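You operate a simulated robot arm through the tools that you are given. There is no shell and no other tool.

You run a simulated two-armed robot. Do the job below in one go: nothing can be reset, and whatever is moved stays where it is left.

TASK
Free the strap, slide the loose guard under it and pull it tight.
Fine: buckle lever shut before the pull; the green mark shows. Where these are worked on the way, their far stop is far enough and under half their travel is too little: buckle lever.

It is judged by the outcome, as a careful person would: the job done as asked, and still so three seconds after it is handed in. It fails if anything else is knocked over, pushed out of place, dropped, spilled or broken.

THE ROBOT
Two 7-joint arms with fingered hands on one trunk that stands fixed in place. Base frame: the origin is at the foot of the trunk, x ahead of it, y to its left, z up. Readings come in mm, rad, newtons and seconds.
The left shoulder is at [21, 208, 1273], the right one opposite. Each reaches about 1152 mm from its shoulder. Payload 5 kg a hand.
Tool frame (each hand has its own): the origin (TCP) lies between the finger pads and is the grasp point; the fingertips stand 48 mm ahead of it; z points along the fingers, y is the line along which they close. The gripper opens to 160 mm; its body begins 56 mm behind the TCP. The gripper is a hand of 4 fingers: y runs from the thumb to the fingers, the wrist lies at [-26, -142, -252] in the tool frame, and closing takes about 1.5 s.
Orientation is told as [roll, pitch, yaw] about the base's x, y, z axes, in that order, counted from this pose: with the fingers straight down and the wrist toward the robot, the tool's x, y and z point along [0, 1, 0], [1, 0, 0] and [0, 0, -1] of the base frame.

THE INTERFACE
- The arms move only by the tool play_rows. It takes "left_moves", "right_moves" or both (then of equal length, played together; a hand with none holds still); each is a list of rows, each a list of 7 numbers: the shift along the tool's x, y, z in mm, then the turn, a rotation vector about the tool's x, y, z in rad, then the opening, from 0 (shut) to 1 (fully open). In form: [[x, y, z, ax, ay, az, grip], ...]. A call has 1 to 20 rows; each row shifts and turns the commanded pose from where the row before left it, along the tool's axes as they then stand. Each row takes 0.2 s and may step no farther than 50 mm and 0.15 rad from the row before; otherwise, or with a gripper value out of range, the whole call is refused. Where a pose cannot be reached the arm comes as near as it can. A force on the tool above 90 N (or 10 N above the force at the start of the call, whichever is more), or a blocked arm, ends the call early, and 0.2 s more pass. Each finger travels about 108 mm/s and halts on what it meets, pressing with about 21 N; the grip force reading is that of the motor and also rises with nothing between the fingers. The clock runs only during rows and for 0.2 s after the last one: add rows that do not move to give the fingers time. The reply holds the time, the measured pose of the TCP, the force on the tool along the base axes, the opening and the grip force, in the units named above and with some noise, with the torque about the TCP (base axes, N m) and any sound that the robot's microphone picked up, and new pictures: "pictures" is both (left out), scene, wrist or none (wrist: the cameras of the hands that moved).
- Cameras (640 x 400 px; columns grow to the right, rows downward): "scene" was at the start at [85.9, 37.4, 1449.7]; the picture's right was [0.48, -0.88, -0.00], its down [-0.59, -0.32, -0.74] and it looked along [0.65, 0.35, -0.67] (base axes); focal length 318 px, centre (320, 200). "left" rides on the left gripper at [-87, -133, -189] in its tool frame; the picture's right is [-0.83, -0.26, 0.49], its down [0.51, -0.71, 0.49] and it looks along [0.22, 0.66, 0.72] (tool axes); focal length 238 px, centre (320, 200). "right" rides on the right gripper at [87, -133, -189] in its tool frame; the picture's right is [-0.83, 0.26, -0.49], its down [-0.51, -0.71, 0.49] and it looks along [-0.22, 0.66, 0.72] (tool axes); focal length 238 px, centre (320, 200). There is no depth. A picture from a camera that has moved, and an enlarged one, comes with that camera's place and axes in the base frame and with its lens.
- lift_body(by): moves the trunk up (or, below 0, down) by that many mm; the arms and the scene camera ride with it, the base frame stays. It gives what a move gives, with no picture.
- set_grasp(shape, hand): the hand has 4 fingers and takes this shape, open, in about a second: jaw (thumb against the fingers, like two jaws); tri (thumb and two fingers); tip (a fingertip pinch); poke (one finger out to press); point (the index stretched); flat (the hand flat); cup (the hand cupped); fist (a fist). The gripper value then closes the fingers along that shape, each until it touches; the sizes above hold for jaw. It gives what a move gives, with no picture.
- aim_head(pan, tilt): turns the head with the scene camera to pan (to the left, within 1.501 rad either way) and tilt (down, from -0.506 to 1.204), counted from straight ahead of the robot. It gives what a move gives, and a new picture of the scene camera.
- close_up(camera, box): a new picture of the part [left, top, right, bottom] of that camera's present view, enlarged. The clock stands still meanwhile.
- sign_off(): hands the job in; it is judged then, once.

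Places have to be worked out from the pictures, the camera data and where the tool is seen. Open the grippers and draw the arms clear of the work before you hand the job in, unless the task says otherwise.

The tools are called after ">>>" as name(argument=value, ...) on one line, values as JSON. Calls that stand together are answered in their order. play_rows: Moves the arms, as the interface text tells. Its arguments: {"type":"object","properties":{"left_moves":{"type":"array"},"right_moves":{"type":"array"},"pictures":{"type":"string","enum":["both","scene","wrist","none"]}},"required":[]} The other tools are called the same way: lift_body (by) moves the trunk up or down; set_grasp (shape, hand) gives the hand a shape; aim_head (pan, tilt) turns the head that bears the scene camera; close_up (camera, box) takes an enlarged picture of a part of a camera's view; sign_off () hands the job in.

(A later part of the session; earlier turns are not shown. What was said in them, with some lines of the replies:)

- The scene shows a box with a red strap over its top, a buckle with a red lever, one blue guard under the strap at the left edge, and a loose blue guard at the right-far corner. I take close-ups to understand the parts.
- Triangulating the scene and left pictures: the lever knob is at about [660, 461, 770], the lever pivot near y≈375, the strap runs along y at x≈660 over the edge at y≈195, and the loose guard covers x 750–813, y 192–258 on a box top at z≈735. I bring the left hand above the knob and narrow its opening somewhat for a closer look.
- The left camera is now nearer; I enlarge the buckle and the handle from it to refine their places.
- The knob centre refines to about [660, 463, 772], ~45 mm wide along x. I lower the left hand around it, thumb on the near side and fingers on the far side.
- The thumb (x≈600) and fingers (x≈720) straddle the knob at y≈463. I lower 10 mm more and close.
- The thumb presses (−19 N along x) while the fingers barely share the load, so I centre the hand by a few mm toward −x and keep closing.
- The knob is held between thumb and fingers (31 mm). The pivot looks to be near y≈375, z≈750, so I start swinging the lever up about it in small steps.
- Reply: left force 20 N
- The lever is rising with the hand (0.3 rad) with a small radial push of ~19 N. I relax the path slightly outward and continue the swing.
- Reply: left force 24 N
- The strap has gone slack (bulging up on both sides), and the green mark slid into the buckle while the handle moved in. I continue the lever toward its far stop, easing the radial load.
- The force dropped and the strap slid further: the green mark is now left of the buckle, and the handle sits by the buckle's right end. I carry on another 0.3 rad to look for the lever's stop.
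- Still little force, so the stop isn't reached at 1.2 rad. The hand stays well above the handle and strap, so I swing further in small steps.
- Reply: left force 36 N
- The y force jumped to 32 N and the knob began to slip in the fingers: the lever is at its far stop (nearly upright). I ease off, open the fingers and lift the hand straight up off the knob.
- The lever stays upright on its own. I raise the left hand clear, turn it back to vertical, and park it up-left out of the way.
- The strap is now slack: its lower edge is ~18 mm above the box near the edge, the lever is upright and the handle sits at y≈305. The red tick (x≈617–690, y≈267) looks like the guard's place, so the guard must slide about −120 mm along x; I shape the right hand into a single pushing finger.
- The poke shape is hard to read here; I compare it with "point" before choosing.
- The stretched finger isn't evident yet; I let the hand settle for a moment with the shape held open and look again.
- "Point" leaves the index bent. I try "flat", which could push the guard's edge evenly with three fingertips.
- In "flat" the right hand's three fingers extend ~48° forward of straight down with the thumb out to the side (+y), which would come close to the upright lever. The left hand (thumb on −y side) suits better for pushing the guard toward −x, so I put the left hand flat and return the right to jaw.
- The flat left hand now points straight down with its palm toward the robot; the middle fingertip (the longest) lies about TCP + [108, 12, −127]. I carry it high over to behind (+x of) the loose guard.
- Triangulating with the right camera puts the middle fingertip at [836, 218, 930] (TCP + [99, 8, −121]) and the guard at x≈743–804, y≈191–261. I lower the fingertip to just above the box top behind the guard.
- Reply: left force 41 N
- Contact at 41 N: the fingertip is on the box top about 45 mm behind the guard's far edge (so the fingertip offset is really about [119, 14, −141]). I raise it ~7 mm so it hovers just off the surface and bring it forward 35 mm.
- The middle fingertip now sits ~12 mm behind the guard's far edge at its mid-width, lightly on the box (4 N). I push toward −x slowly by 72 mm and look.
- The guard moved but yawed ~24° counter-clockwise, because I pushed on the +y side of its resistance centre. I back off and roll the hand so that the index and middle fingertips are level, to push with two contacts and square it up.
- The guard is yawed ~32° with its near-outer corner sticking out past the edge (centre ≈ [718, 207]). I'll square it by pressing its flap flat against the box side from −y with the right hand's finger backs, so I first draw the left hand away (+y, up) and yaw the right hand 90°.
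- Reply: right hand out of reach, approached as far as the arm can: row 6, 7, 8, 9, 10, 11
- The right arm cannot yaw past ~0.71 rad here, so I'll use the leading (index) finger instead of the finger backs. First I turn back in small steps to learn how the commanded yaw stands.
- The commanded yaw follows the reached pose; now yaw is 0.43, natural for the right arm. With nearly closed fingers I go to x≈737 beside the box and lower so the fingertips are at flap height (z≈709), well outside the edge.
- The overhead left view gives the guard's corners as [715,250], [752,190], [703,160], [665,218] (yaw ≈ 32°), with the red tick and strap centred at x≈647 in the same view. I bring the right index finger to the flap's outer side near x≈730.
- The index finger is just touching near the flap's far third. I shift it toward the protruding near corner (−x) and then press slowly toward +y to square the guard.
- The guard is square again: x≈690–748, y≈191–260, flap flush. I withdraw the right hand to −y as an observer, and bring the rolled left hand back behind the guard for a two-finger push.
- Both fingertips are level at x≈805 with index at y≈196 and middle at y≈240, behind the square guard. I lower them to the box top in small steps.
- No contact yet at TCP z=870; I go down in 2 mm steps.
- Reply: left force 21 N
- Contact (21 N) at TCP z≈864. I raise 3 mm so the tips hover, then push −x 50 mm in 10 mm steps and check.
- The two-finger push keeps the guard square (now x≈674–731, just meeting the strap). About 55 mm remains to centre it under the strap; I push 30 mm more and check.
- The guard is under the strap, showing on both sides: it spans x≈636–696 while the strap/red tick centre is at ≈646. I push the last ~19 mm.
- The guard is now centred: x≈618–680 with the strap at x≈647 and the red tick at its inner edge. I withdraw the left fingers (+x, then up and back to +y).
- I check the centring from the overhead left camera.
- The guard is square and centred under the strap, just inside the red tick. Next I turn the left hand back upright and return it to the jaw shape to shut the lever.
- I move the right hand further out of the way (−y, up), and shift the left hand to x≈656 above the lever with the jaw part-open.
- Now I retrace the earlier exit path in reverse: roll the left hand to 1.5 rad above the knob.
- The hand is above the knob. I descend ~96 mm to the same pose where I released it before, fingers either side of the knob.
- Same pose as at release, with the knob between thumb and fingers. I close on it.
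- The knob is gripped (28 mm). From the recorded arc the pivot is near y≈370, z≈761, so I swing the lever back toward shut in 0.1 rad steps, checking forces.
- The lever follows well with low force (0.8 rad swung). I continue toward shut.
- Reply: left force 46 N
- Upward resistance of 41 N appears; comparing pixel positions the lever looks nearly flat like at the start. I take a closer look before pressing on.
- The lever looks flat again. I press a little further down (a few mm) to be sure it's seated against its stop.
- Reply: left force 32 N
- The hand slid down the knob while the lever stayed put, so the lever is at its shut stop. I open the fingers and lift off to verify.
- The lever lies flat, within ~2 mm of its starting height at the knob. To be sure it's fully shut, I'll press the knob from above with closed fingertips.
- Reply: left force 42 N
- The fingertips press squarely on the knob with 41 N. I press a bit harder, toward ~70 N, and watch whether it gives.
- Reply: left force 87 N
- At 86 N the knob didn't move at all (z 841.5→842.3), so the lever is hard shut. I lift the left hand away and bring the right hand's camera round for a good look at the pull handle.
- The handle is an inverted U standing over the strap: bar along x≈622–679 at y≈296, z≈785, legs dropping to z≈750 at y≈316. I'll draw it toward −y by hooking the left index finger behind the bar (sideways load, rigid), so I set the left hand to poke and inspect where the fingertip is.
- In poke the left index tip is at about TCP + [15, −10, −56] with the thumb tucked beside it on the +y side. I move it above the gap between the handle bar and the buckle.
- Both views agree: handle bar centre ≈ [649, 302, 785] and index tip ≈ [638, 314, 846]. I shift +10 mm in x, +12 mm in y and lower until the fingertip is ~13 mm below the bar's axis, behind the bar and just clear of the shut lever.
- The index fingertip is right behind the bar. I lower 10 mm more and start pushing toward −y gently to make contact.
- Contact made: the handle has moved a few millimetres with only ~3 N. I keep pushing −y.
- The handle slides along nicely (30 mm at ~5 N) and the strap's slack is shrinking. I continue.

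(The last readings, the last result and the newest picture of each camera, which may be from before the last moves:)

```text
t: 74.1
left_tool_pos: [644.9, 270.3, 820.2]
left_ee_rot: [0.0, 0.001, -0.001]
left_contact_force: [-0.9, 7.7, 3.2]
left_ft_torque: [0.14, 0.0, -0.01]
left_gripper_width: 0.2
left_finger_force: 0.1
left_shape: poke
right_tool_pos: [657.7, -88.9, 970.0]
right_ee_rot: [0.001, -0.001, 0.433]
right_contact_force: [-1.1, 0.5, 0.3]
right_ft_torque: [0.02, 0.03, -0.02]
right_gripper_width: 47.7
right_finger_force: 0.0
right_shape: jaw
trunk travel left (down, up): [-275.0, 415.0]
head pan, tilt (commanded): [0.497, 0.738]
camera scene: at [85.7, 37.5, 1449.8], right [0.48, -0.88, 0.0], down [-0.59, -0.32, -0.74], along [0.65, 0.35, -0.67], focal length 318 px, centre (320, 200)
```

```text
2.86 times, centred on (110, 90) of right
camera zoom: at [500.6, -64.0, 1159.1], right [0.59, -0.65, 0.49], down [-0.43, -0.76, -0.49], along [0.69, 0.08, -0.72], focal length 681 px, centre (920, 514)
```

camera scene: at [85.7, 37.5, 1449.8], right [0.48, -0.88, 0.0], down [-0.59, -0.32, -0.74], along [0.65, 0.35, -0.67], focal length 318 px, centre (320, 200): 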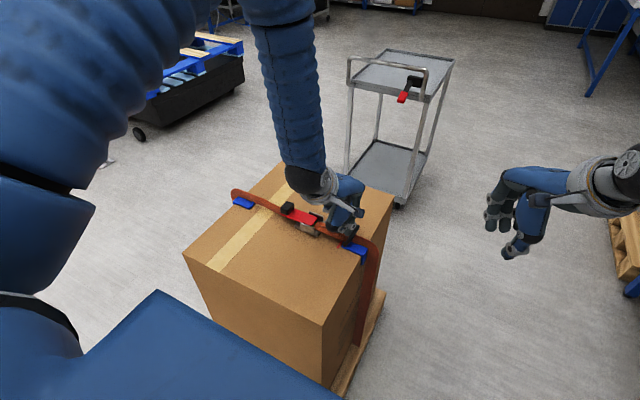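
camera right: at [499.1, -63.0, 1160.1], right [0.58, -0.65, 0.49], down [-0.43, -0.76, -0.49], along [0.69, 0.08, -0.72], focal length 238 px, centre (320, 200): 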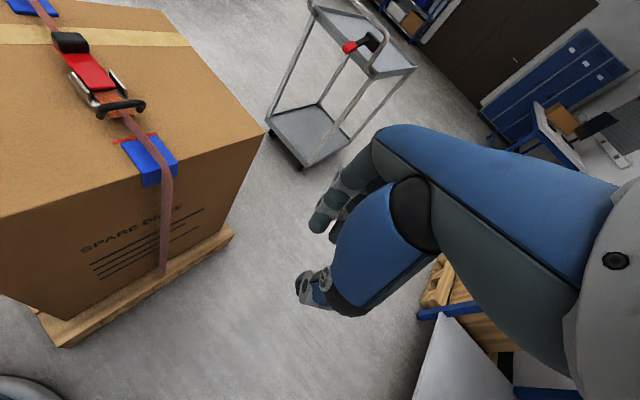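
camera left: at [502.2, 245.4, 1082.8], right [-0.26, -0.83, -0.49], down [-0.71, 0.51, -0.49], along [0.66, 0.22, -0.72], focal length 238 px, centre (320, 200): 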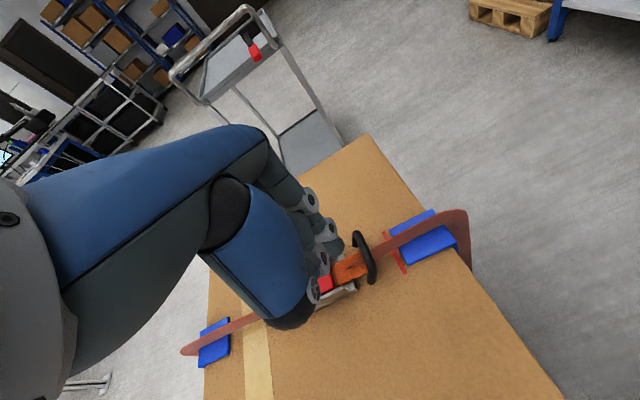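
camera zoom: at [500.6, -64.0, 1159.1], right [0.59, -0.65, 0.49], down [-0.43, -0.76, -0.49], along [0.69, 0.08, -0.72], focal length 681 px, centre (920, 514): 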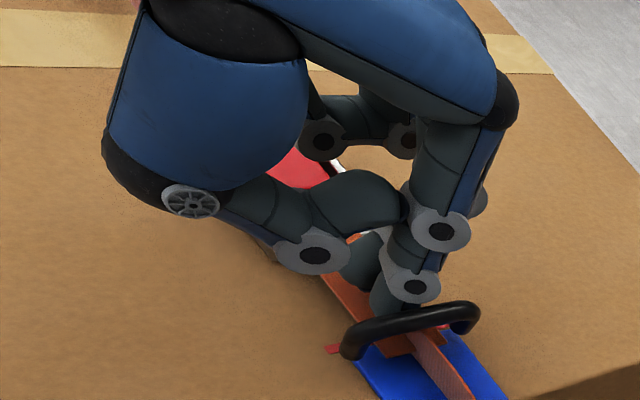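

The green mark is just emerging from under the lever's end. I continue pulling the handle.

>>> play_rows(left_moves=[[-6, 0, 0, 0, 0, 0, 1], [-6, 0, 0, 0, 0, 0, 1], [-6, 0, 0, 0, 0, 0, 1], [-6, 0, 0, 0, 0, 0, 1], [-6, 0, 0, 0, 0, 0, 1]], pictures="scene")

>>> close_up(camera="scene", box=[290, 190, 390, 270])

>>> close_up(camera="right", box=[20, 40, 200, 180])

```text
t: 75.3
left_tool_pos: [645.4, 241.6, 819.5]
left_ee_rot: [-0.001, 0.002, 0.0]
left_contact_force: [0.5, 11.0, -0.3]
left_ft_torque: [0.34, -0.01, 0.09]
left_gripper_width: 0.0
left_finger_force: 0.0
left_shape: poke
right_tool_pos: [657.1, -88.1, 969.8]
right_ee_rot: [0.002, 0.001, 0.433]
right_contact_force: [0.1, 0.1, 0.1]
right_ft_torque: [0.01, 0.02, -0.02]
right_gripper_width: 47.7
right_finger_force: 0.1
right_shape: jaw
trunk travel left (down, up): [-275.0, 415.0]
head pan, tilt (commanded): [0.497, 0.738]
camera scene: at [86.0, 37.8, 1449.7], right [0.48, -0.88, 0.0], down [-0.59, -0.32, -0.74], along [0.65, 0.35, -0.67], focal length 318 px, centre (320, 200)
```

scene: 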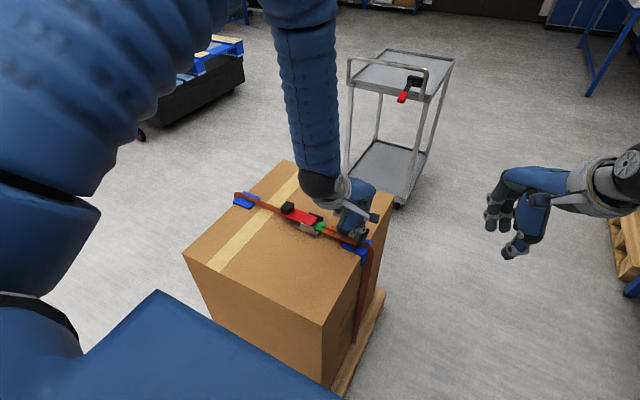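

```text
5.00 times, centred on (340, 230) of scene
camera zoom: at [86.0, 37.8, 1449.7], right [0.48, -0.88, 0.0], down [-0.59, -0.32, -0.74], along [0.65, 0.35, -0.67], focal length 1590 px, centre (220, 50)
```

zoom: 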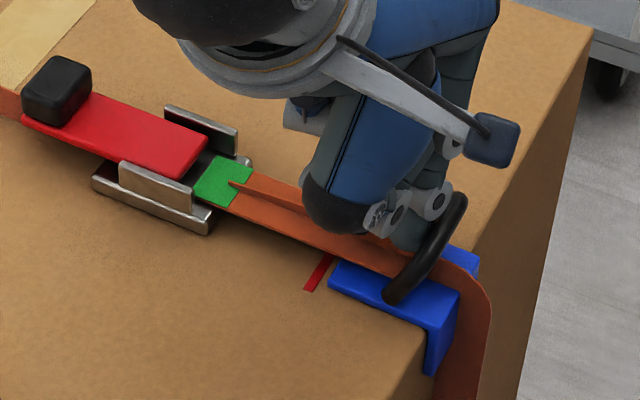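

```text
2.86 times, centred on (110, 110) of right
camera zoom: at [500.9, -63.7, 1158.9], right [0.59, -0.65, 0.49], down [-0.43, -0.76, -0.49], along [0.69, 0.08, -0.72], focal length 681 px, centre (920, 457)
```

zoom: 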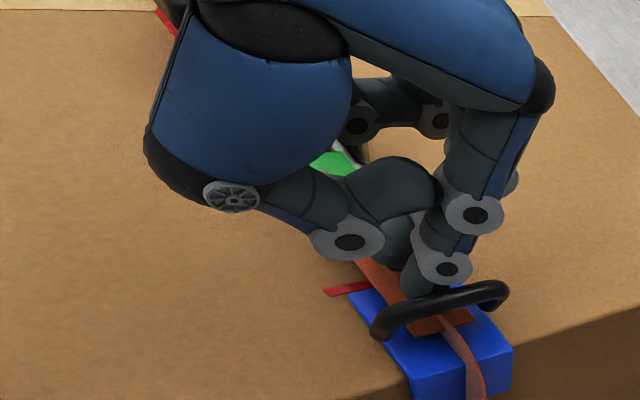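

The green mark now shows fully right of the buckle, and the strap is nearly flat. I continue in smaller steps to feel for tightness.

>>> play_rows(left_moves=[[-4, 0, 0, 0, 0, 0, 1], [-4, 0, 0, 0, 0, 0, 1], [-4, 0, 0, 0, 0, 0, 1]], pictures="none")

>>> close_up(camera="scene", box=[290, 190, 390, 270])

>>> close_up(camera="right", box=[20, 40, 200, 180])

```text
t: 76.1
left_tool_pos: [644.7, 229.0, 820.7]
left_ee_rot: [0.0, 0.001, 0.001]
left_contact_force: [-0.3, 11.5, -1.2]
left_ft_torque: [0.39, 0.04, -0.02]
left_gripper_width: 0.0
left_finger_force: 0.1
left_shape: poke
right_tool_pos: [657.8, -88.3, 969.4]
right_ee_rot: [0.0, 0.0, 0.433]
right_contact_force: [-0.1, -0.6, 1.1]
right_ft_torque: [0.05, 0.03, 0.0]
right_gripper_width: 47.4
right_finger_force: 0.1
right_shape: jaw
trunk travel left (down, up): [-275.0, 415.0]
head pan, tilt (commanded): [0.497, 0.738]
```

```text
5.00 times, centred on (340, 230) of scene
camera zoom: at [85.9, 37.8, 1449.7], right [0.48, -0.88, 0.0], down [-0.59, -0.32, -0.74], along [0.65, 0.35, -0.67], focal length 1590 px, centre (220, 50)
```

zoom: 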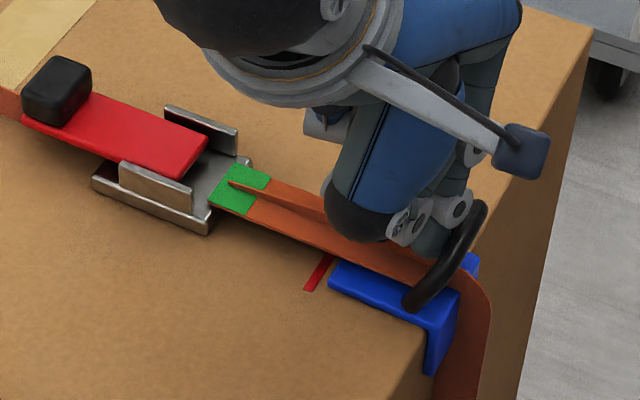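

```text
2.86 times, centred on (110, 110) of right
camera zoom: at [500.9, -63.6, 1158.9], right [0.59, -0.65, 0.49], down [-0.43, -0.76, -0.49], along [0.69, 0.08, -0.72], focal length 681 px, centre (920, 457)
```

zoom: 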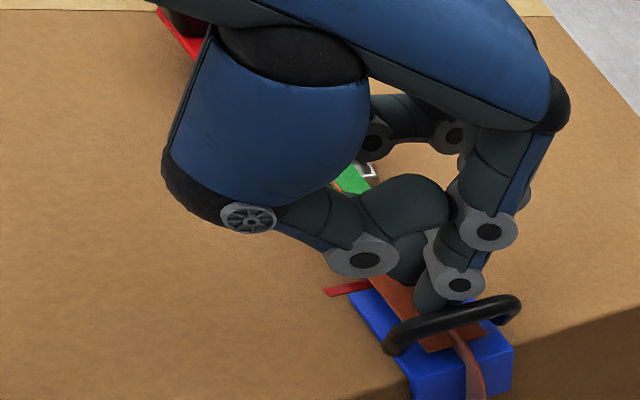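

Force is still only ~12 N and the green mark keeps advancing. I continue in small steps until it tightens.

>>> play_rows(left_moves=[[-4, 0, 0, 0, 0, 0, 1], [-4, 0, 0, 0, 0, 0, 1], [-4, 0, 0, 0, 0, 0, 1]], pictures="none")

>>> close_up(camera="scene", box=[290, 190, 390, 270])

>>> close_up(camera="right", box=[20, 40, 200, 180])

```text
t: 76.9
left_tool_pos: [645.2, 222.1, 819.9]
left_ee_rot: [0.001, 0.0, 0.005]
left_contact_force: [3.3, 32.0, -5.4]
left_ft_torque: [1.06, -0.08, 0.13]
left_gripper_width: 0.0
left_finger_force: 0.0
left_shape: poke
right_tool_pos: [657.8, -84.7, 969.3]
right_ee_rot: [-0.003, 0.003, 0.434]
right_contact_force: [-0.7, 0.5, 1.0]
right_ft_torque: [-0.06, -0.01, 0.02]
right_gripper_width: 47.8
right_finger_force: 0.0
right_shape: jaw
trunk travel left (down, up): [-275.0, 415.0]
head pan, tilt (commanded): [0.497, 0.738]
```

```text
5.00 times, centred on (340, 230) of scene
camera zoom: at [86.4, 40.0, 1449.6], right [0.48, -0.88, 0.0], down [-0.59, -0.32, -0.74], along [0.65, 0.35, -0.67], focal length 1590 px, centre (220, 50)
```

zoom: 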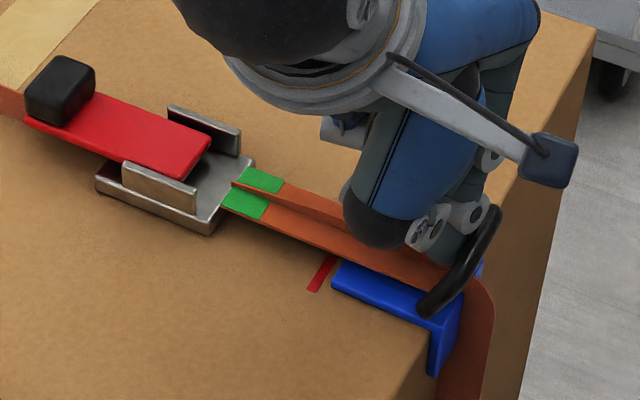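

```text
2.86 times, centred on (110, 110) of right
camera zoom: at [501.3, -61.4, 1158.8], right [0.59, -0.65, 0.49], down [-0.43, -0.76, -0.49], along [0.69, 0.08, -0.72], focal length 681 px, centre (920, 457)
```

zoom: 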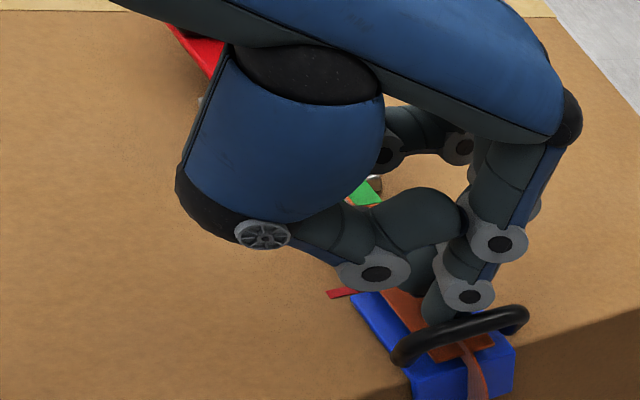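

Force climbed to 32 N with the handle stopping at about y≈195: the strap is coming tight and the green mark is fully out. I pull slightly more to make sure it's tight.

>>> play_rows(left_moves=[[-2, 0, 0, 0, 0, 0, 1], [-2, 0, 0, 0, 0, 0, 1], [0, 0, 0, 0, 0, 0, 1]], pictures="none")

>>> close_up(camera="scene", box=[290, 190, 390, 270])

```text
t: 77.7
left_tool_pos: [645.6, 219.7, 819.0]
left_ee_rot: [0.004, -0.001, 0.007]
left_contact_force: [8.4, 46.0, -1.3]
left_ft_torque: [1.46, -0.25, 0.23]
left_gripper_width: 0.0
left_finger_force: 0.0
left_shape: poke
right_tool_pos: [658.8, -86.3, 968.8]
right_ee_rot: [-0.001, 0.001, 0.434]
right_contact_force: [0.7, 1.0, 1.2]
right_ft_torque: [-0.08, 0.0, 0.01]
right_gripper_width: 47.5
right_finger_force: 0.0
right_shape: jaw
trunk travel left (down, up): [-275.0, 415.0]
head pan, tilt (commanded): [0.497, 0.738]
```

```text
5.00 times, centred on (340, 230) of scene
camera zoom: at [86.5, 40.6, 1449.6], right [0.48, -0.88, 0.0], down [-0.59, -0.32, -0.74], along [0.65, 0.35, -0.68], focal length 1590 px, centre (220, 50)
```

zoom: 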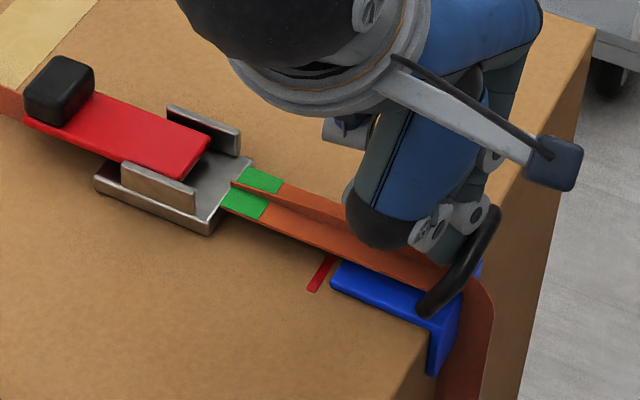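

It's firm now (46 N with ~2 mm give) and the green mark shows clear of the buckle. I ease off to see whether the buckle holds.

>>> play_rows(left_moves=[[4, 0, 0, 0, 0, 0, 1], [5, 0, 0, 0, 0, 0, 1], [6, 0, 0, 0, 0, 0, 1], [0, 0, 0, 0, 0, 0, 1], [0, 0, 0, 0, 0, 0, 1]], pictures="none")

>>> close_up(camera="scene", box=[290, 190, 390, 270])

>>> close_up(camera="right", box=[20, 40, 200, 180])

```text
t: 78.9
left_tool_pos: [643.3, 226.6, 820.0]
left_ee_rot: [-0.001, 0.002, -0.003]
left_contact_force: [-0.2, -0.8, 0.5]
left_ft_torque: [0.0, 0.05, 0.01]
left_gripper_width: 0.1
left_finger_force: 0.0
left_shape: poke
right_tool_pos: [657.3, -89.2, 968.8]
right_ee_rot: [-0.001, -0.001, 0.436]
right_contact_force: [0.5, 1.2, 0.8]
right_ft_torque: [0.0, 0.0, -0.02]
right_gripper_width: 47.7
right_finger_force: 0.1
right_shape: jaw
trunk travel left (down, up): [-275.0, 415.0]
head pan, tilt (commanded): [0.497, 0.738]
```

```text
5.00 times, centred on (340, 230) of scene
camera zoom: at [85.8, 37.0, 1449.7], right [0.48, -0.88, 0.0], down [-0.59, -0.32, -0.74], along [0.65, 0.35, -0.67], focal length 1590 px, centre (220, 50)
```

zoom: 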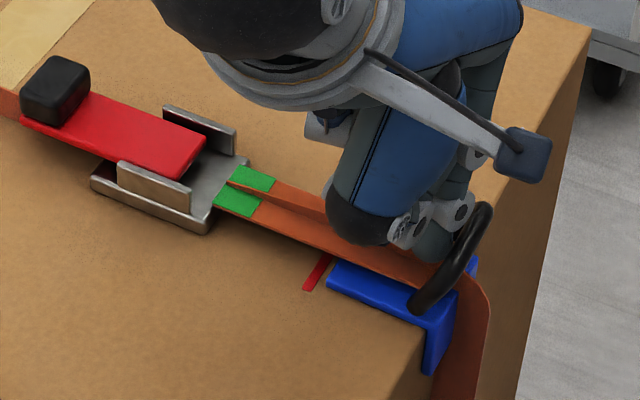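

```text
2.86 times, centred on (110, 110) of right
camera zoom: at [500.8, -63.6, 1158.9], right [0.59, -0.65, 0.49], down [-0.43, -0.76, -0.49], along [0.69, 0.08, -0.72], focal length 681 px, centre (920, 457)
```

zoom: 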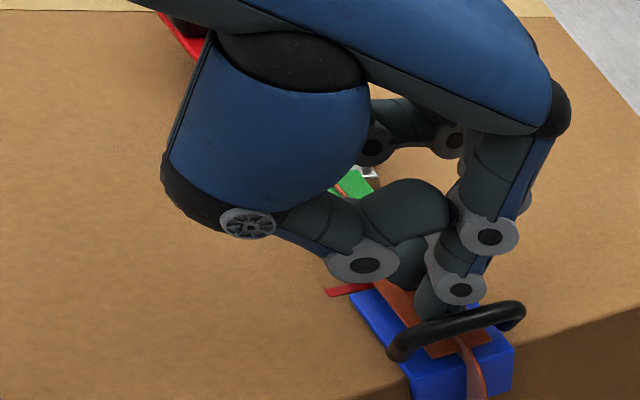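

The buckle holds: the handle stayed put, the hand reads no force, and the green mark is still out. I lift the left hand straight up and away, then inspect everything.

>>> play_rows(left_moves=[[0, 0, -20, 0, 0, 0, 1], [0, 0, -35, 0, 0, 0, 1], [0, 0, -40, 0, 0, 0, 1], [0, 0, -40, 0, 0, 0, 1], [30, -5, -30, 0, 0, 0, 1], [40, -5, -20, 0, 0, 0, 1], [40, -5, -20, 0, 0, 0, 1], [40, 0, -10, 0, 0, 0, 1], [40, 0, -10, 0, 0, 0, 1], [40, 0, 0, 0, 0, 0, 1], [40, 0, 0, 0, 0, 0, 1]])

>>> close_up(camera="scene", box=[220, 170, 400, 290])

>>> close_up(camera="right", box=[0, 0, 240, 160])

>>> close_up(camera="left", box=[320, 120, 620, 320])

```text
t: 81.3
left_tool_pos: [628.6, 498.0, 1044.2]
left_ee_rot: [-0.003, 0.001, -0.001]
left_contact_force: [0.0, 1.1, -0.2]
left_ft_torque: [-0.07, -0.03, 0.0]
left_gripper_width: 0.1
left_finger_force: 0.1
left_shape: poke
right_tool_pos: [656.1, -86.9, 970.1]
right_ee_rot: [-0.001, 0.001, 0.435]
right_contact_force: [-0.5, 0.8, -0.2]
right_ft_torque: [-0.1, -0.06, -0.04]
right_gripper_width: 47.5
right_finger_force: 0.1
right_shape: jaw
trunk travel left (down, up): [-275.0, 415.0]
head pan, tilt (commanded): [0.497, 0.738]
camera scene: at [85.4, 39.1, 1449.7], right [0.48, -0.88, 0.0], down [-0.59, -0.32, -0.74], along [0.65, 0.35, -0.67], focal length 318 px, centre (320, 200)
camera left: at [496.0, 410.2, 1233.9], right [-0.26, -0.83, -0.49], down [-0.71, 0.51, -0.49], along [0.66, 0.22, -0.72], focal length 238 px, centre (320, 200)
```

scene: 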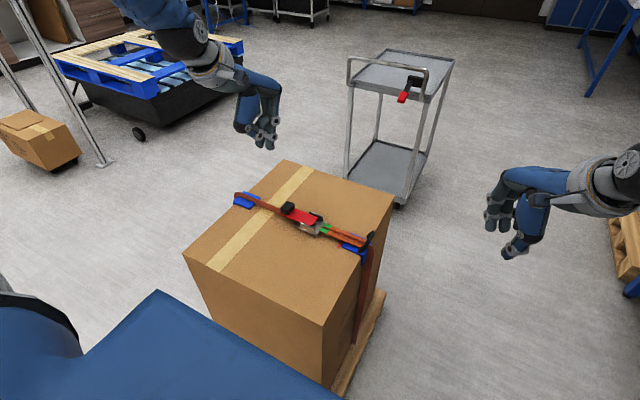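
left: 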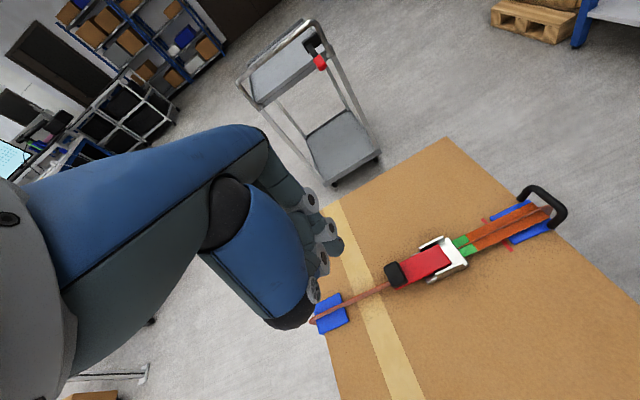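

```text
3.33 times, centred on (310, 230) of scene
camera zoom: at [85.4, 39.1, 1449.7], right [0.48, -0.88, 0.0], down [-0.59, -0.32, -0.74], along [0.65, 0.35, -0.67], focal length 1060 px, centre (353, 100)
```

zoom: 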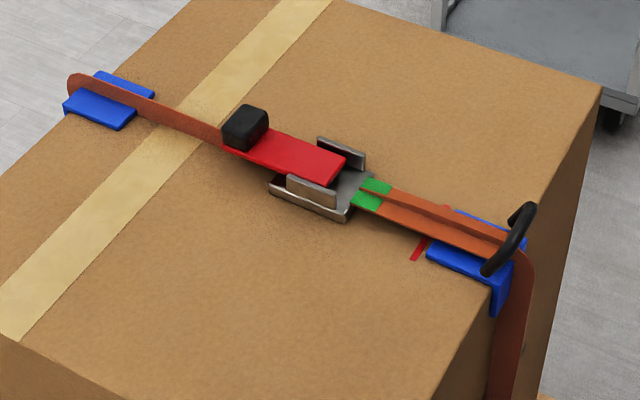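

```text
2.50 times, centred on (120, 80) of right
camera zoom: at [500.2, -62.5, 1159.3], right [0.59, -0.65, 0.49], down [-0.43, -0.76, -0.49], along [0.69, 0.08, -0.72], focal length 596 px, centre (820, 500)
```

zoom: 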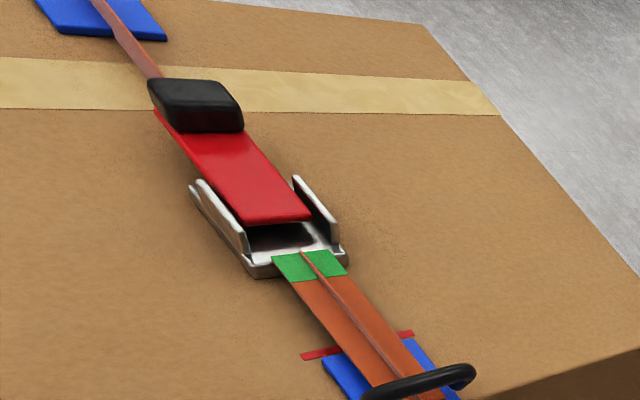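

```text
2.00 times, centred on (470, 220) of left
camera zoom: at [496.0, 410.2, 1233.9], right [-0.26, -0.83, -0.49], down [-0.71, 0.51, -0.49], along [0.66, 0.22, -0.72], focal length 477 px, centre (20, 160)
```

zoom: 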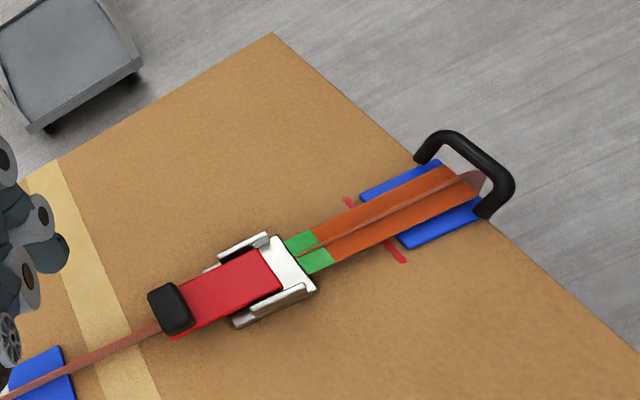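

All looks right: lever flat, green mark out, strap taut, guard still centred between the red tick and the edge. I open both hands and draw the arms clear.

>>> set_grasp(shape="jaw", hand="left")

>>> play_rows(left_moves=[[20, -5, -12, 0, 0, 0, 1], [20, -5, -12, 0, 0, 0, 1], [10, -5, -12, 0, 0, 0, 1], [10, -5, -12, 0, 0, 0, 1], [0, 0, 0, 0, 0, 0, 1], [0, 0, 0, 0, 0, 0, 1], [0, 0, 0, 0, 0, 0, 1], [0, 0, 0, 0, 0, 0, 1]], right_moves=[[-15, 0, -5, 0, 0, 0, 0.5], [-15, 0, -5, 0, 0, 0, 0.7], [-15, 0, -5, 0, 0, 0, 0.9], [-15, 0, -5, 0, 0, 0, 1], [0, 0, 0, 0, 0, 0, 1], [0, 0, 0, 0, 0, 0, 1], [0, 0, 0, 0, 0, 0, 1], [0, 0, 0, 0, 0, 0, 1]])

>>> close_up(camera="right", box=[0, 0, 240, 160])

>>> close_up(camera="scene", box=[270, 180, 400, 290])

```text
t: 82.2
left_tool_pos: [628.8, 496.2, 1043.2]
left_ee_rot: [0.0, -0.001, 0.0]
left_contact_force: [0.2, 0.8, -0.9]
left_ft_torque: [0.01, 0.02, 0.01]
left_gripper_width: 160.1
left_finger_force: 0.1
left_shape: jaw
right_tool_pos: [658.5, -87.4, 968.8]
right_ee_rot: [0.001, 0.0, 0.433]
right_contact_force: [0.1, -0.5, 1.0]
right_ft_torque: [-0.01, -0.01, -0.01]
right_gripper_width: 47.3
right_finger_force: 0.0
right_shape: jaw
trunk travel left (down, up): [-275.0, 415.0]
head pan, tilt (commanded): [0.497, 0.738]
```

```text
t: 84.0
left_tool_pos: [609.6, 557.3, 1093.1]
left_ee_rot: [0.0, -0.001, 0.001]
left_contact_force: [-0.6, -0.6, 0.5]
left_ft_torque: [-0.02, -0.02, 0.04]
left_gripper_width: 159.9
left_finger_force: 0.1
left_shape: jaw
right_tool_pos: [681.7, -144.8, 990.8]
right_ee_rot: [0.0, 0.001, 0.432]
right_contact_force: [0.2, -0.2, 0.0]
right_ft_torque: [0.0, -0.01, 0.01]
right_gripper_width: 159.6
right_finger_force: 0.1
right_shape: jaw
trunk travel left (down, up): [-275.0, 415.0]
head pan, tilt (commanded): [0.497, 0.738]
camera scene: at [85.6, 37.4, 1449.8], right [0.48, -0.88, 0.0], down [-0.59, -0.32, -0.74], along [0.65, 0.35, -0.67], focal length 318 px, centre (320, 200)
camera right: at [525.3, -120.1, 1179.9], right [0.59, -0.65, 0.49], down [-0.43, -0.76, -0.49], along [0.69, 0.08, -0.72], focal length 238 px, centre (320, 200)
camera left: at [476.2, 469.4, 1283.8], right [-0.26, -0.83, -0.49], down [-0.71, 0.51, -0.49], along [0.66, 0.22, -0.72], focal length 238 px, centre (320, 200)
```

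scene: 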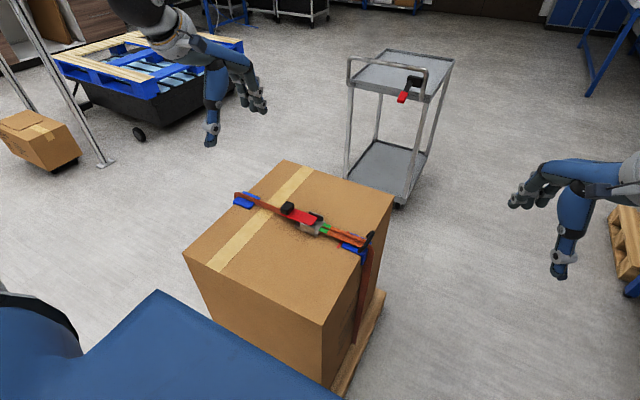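
right: 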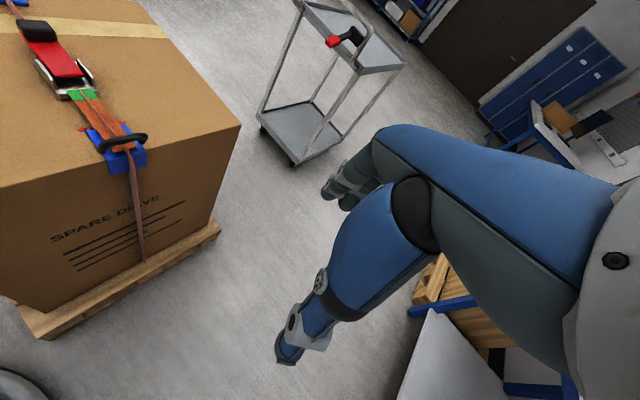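
left: 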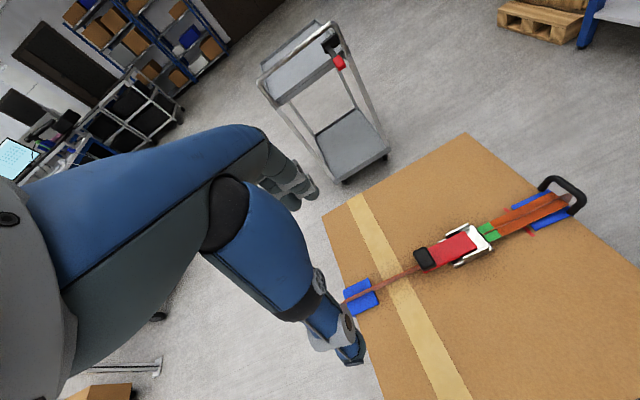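

```text
2.50 times, centred on (120, 80) of right
camera zoom: at [525.3, -120.1, 1179.9], right [0.59, -0.65, 0.49], down [-0.43, -0.76, -0.49], along [0.69, 0.08, -0.72], focal length 596 px, centre (820, 500)
```

zoom: 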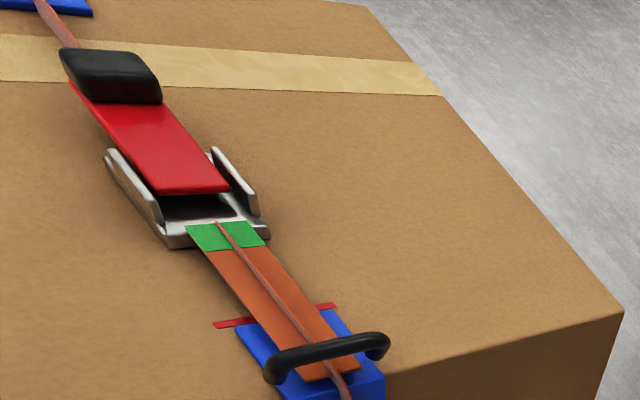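

```text
3.64 times, centred on (335, 235) of scene
camera zoom: at [85.6, 37.4, 1449.8], right [0.48, -0.88, 0.0], down [-0.59, -0.32, -0.74], along [0.65, 0.35, -0.67], focal length 1157 px, centre (266, 73)
```

zoom: 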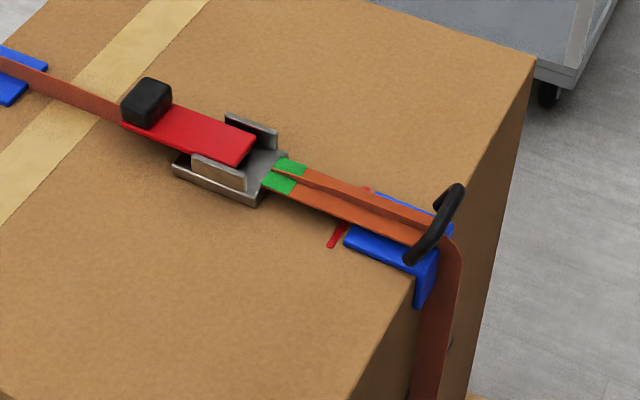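

The final pictures show the lever shut (knob at the same place as when it was first locked), the green mark out beside the buckle, the strap taut over both guards, the moved guard square under it, and both arms open and clear. I hand the job in.

>>> sign_off()

```text
The job is handed in.
```

The job is handed in. The loose guard is under the strap, the buckle lever is shut, and the strap is pulled tight with the green mark showing.

- **Strap freed:** I swung the buckle lever up to its far stop and the strap went slack.
- **Guard:** I slid it along the box edge until it sat centred under the strap, square and just inside the red tick. My first push turned it by about 30°, so I pressed it flat against the box side and then finished the slide. It was still in place in the final pictures.
- **Lever:** I shut it before the pull. It did not move under a press of about 86 N.
- **Pull:** I drew the handle toward the box edge until it was firm at about 46 N. When I let go the buckle held, and the green mark stayed clear of it.

In the last pictures the box and the other guard looked where they started, and nothing had been knocked over. Both hands are open and clear of the work.
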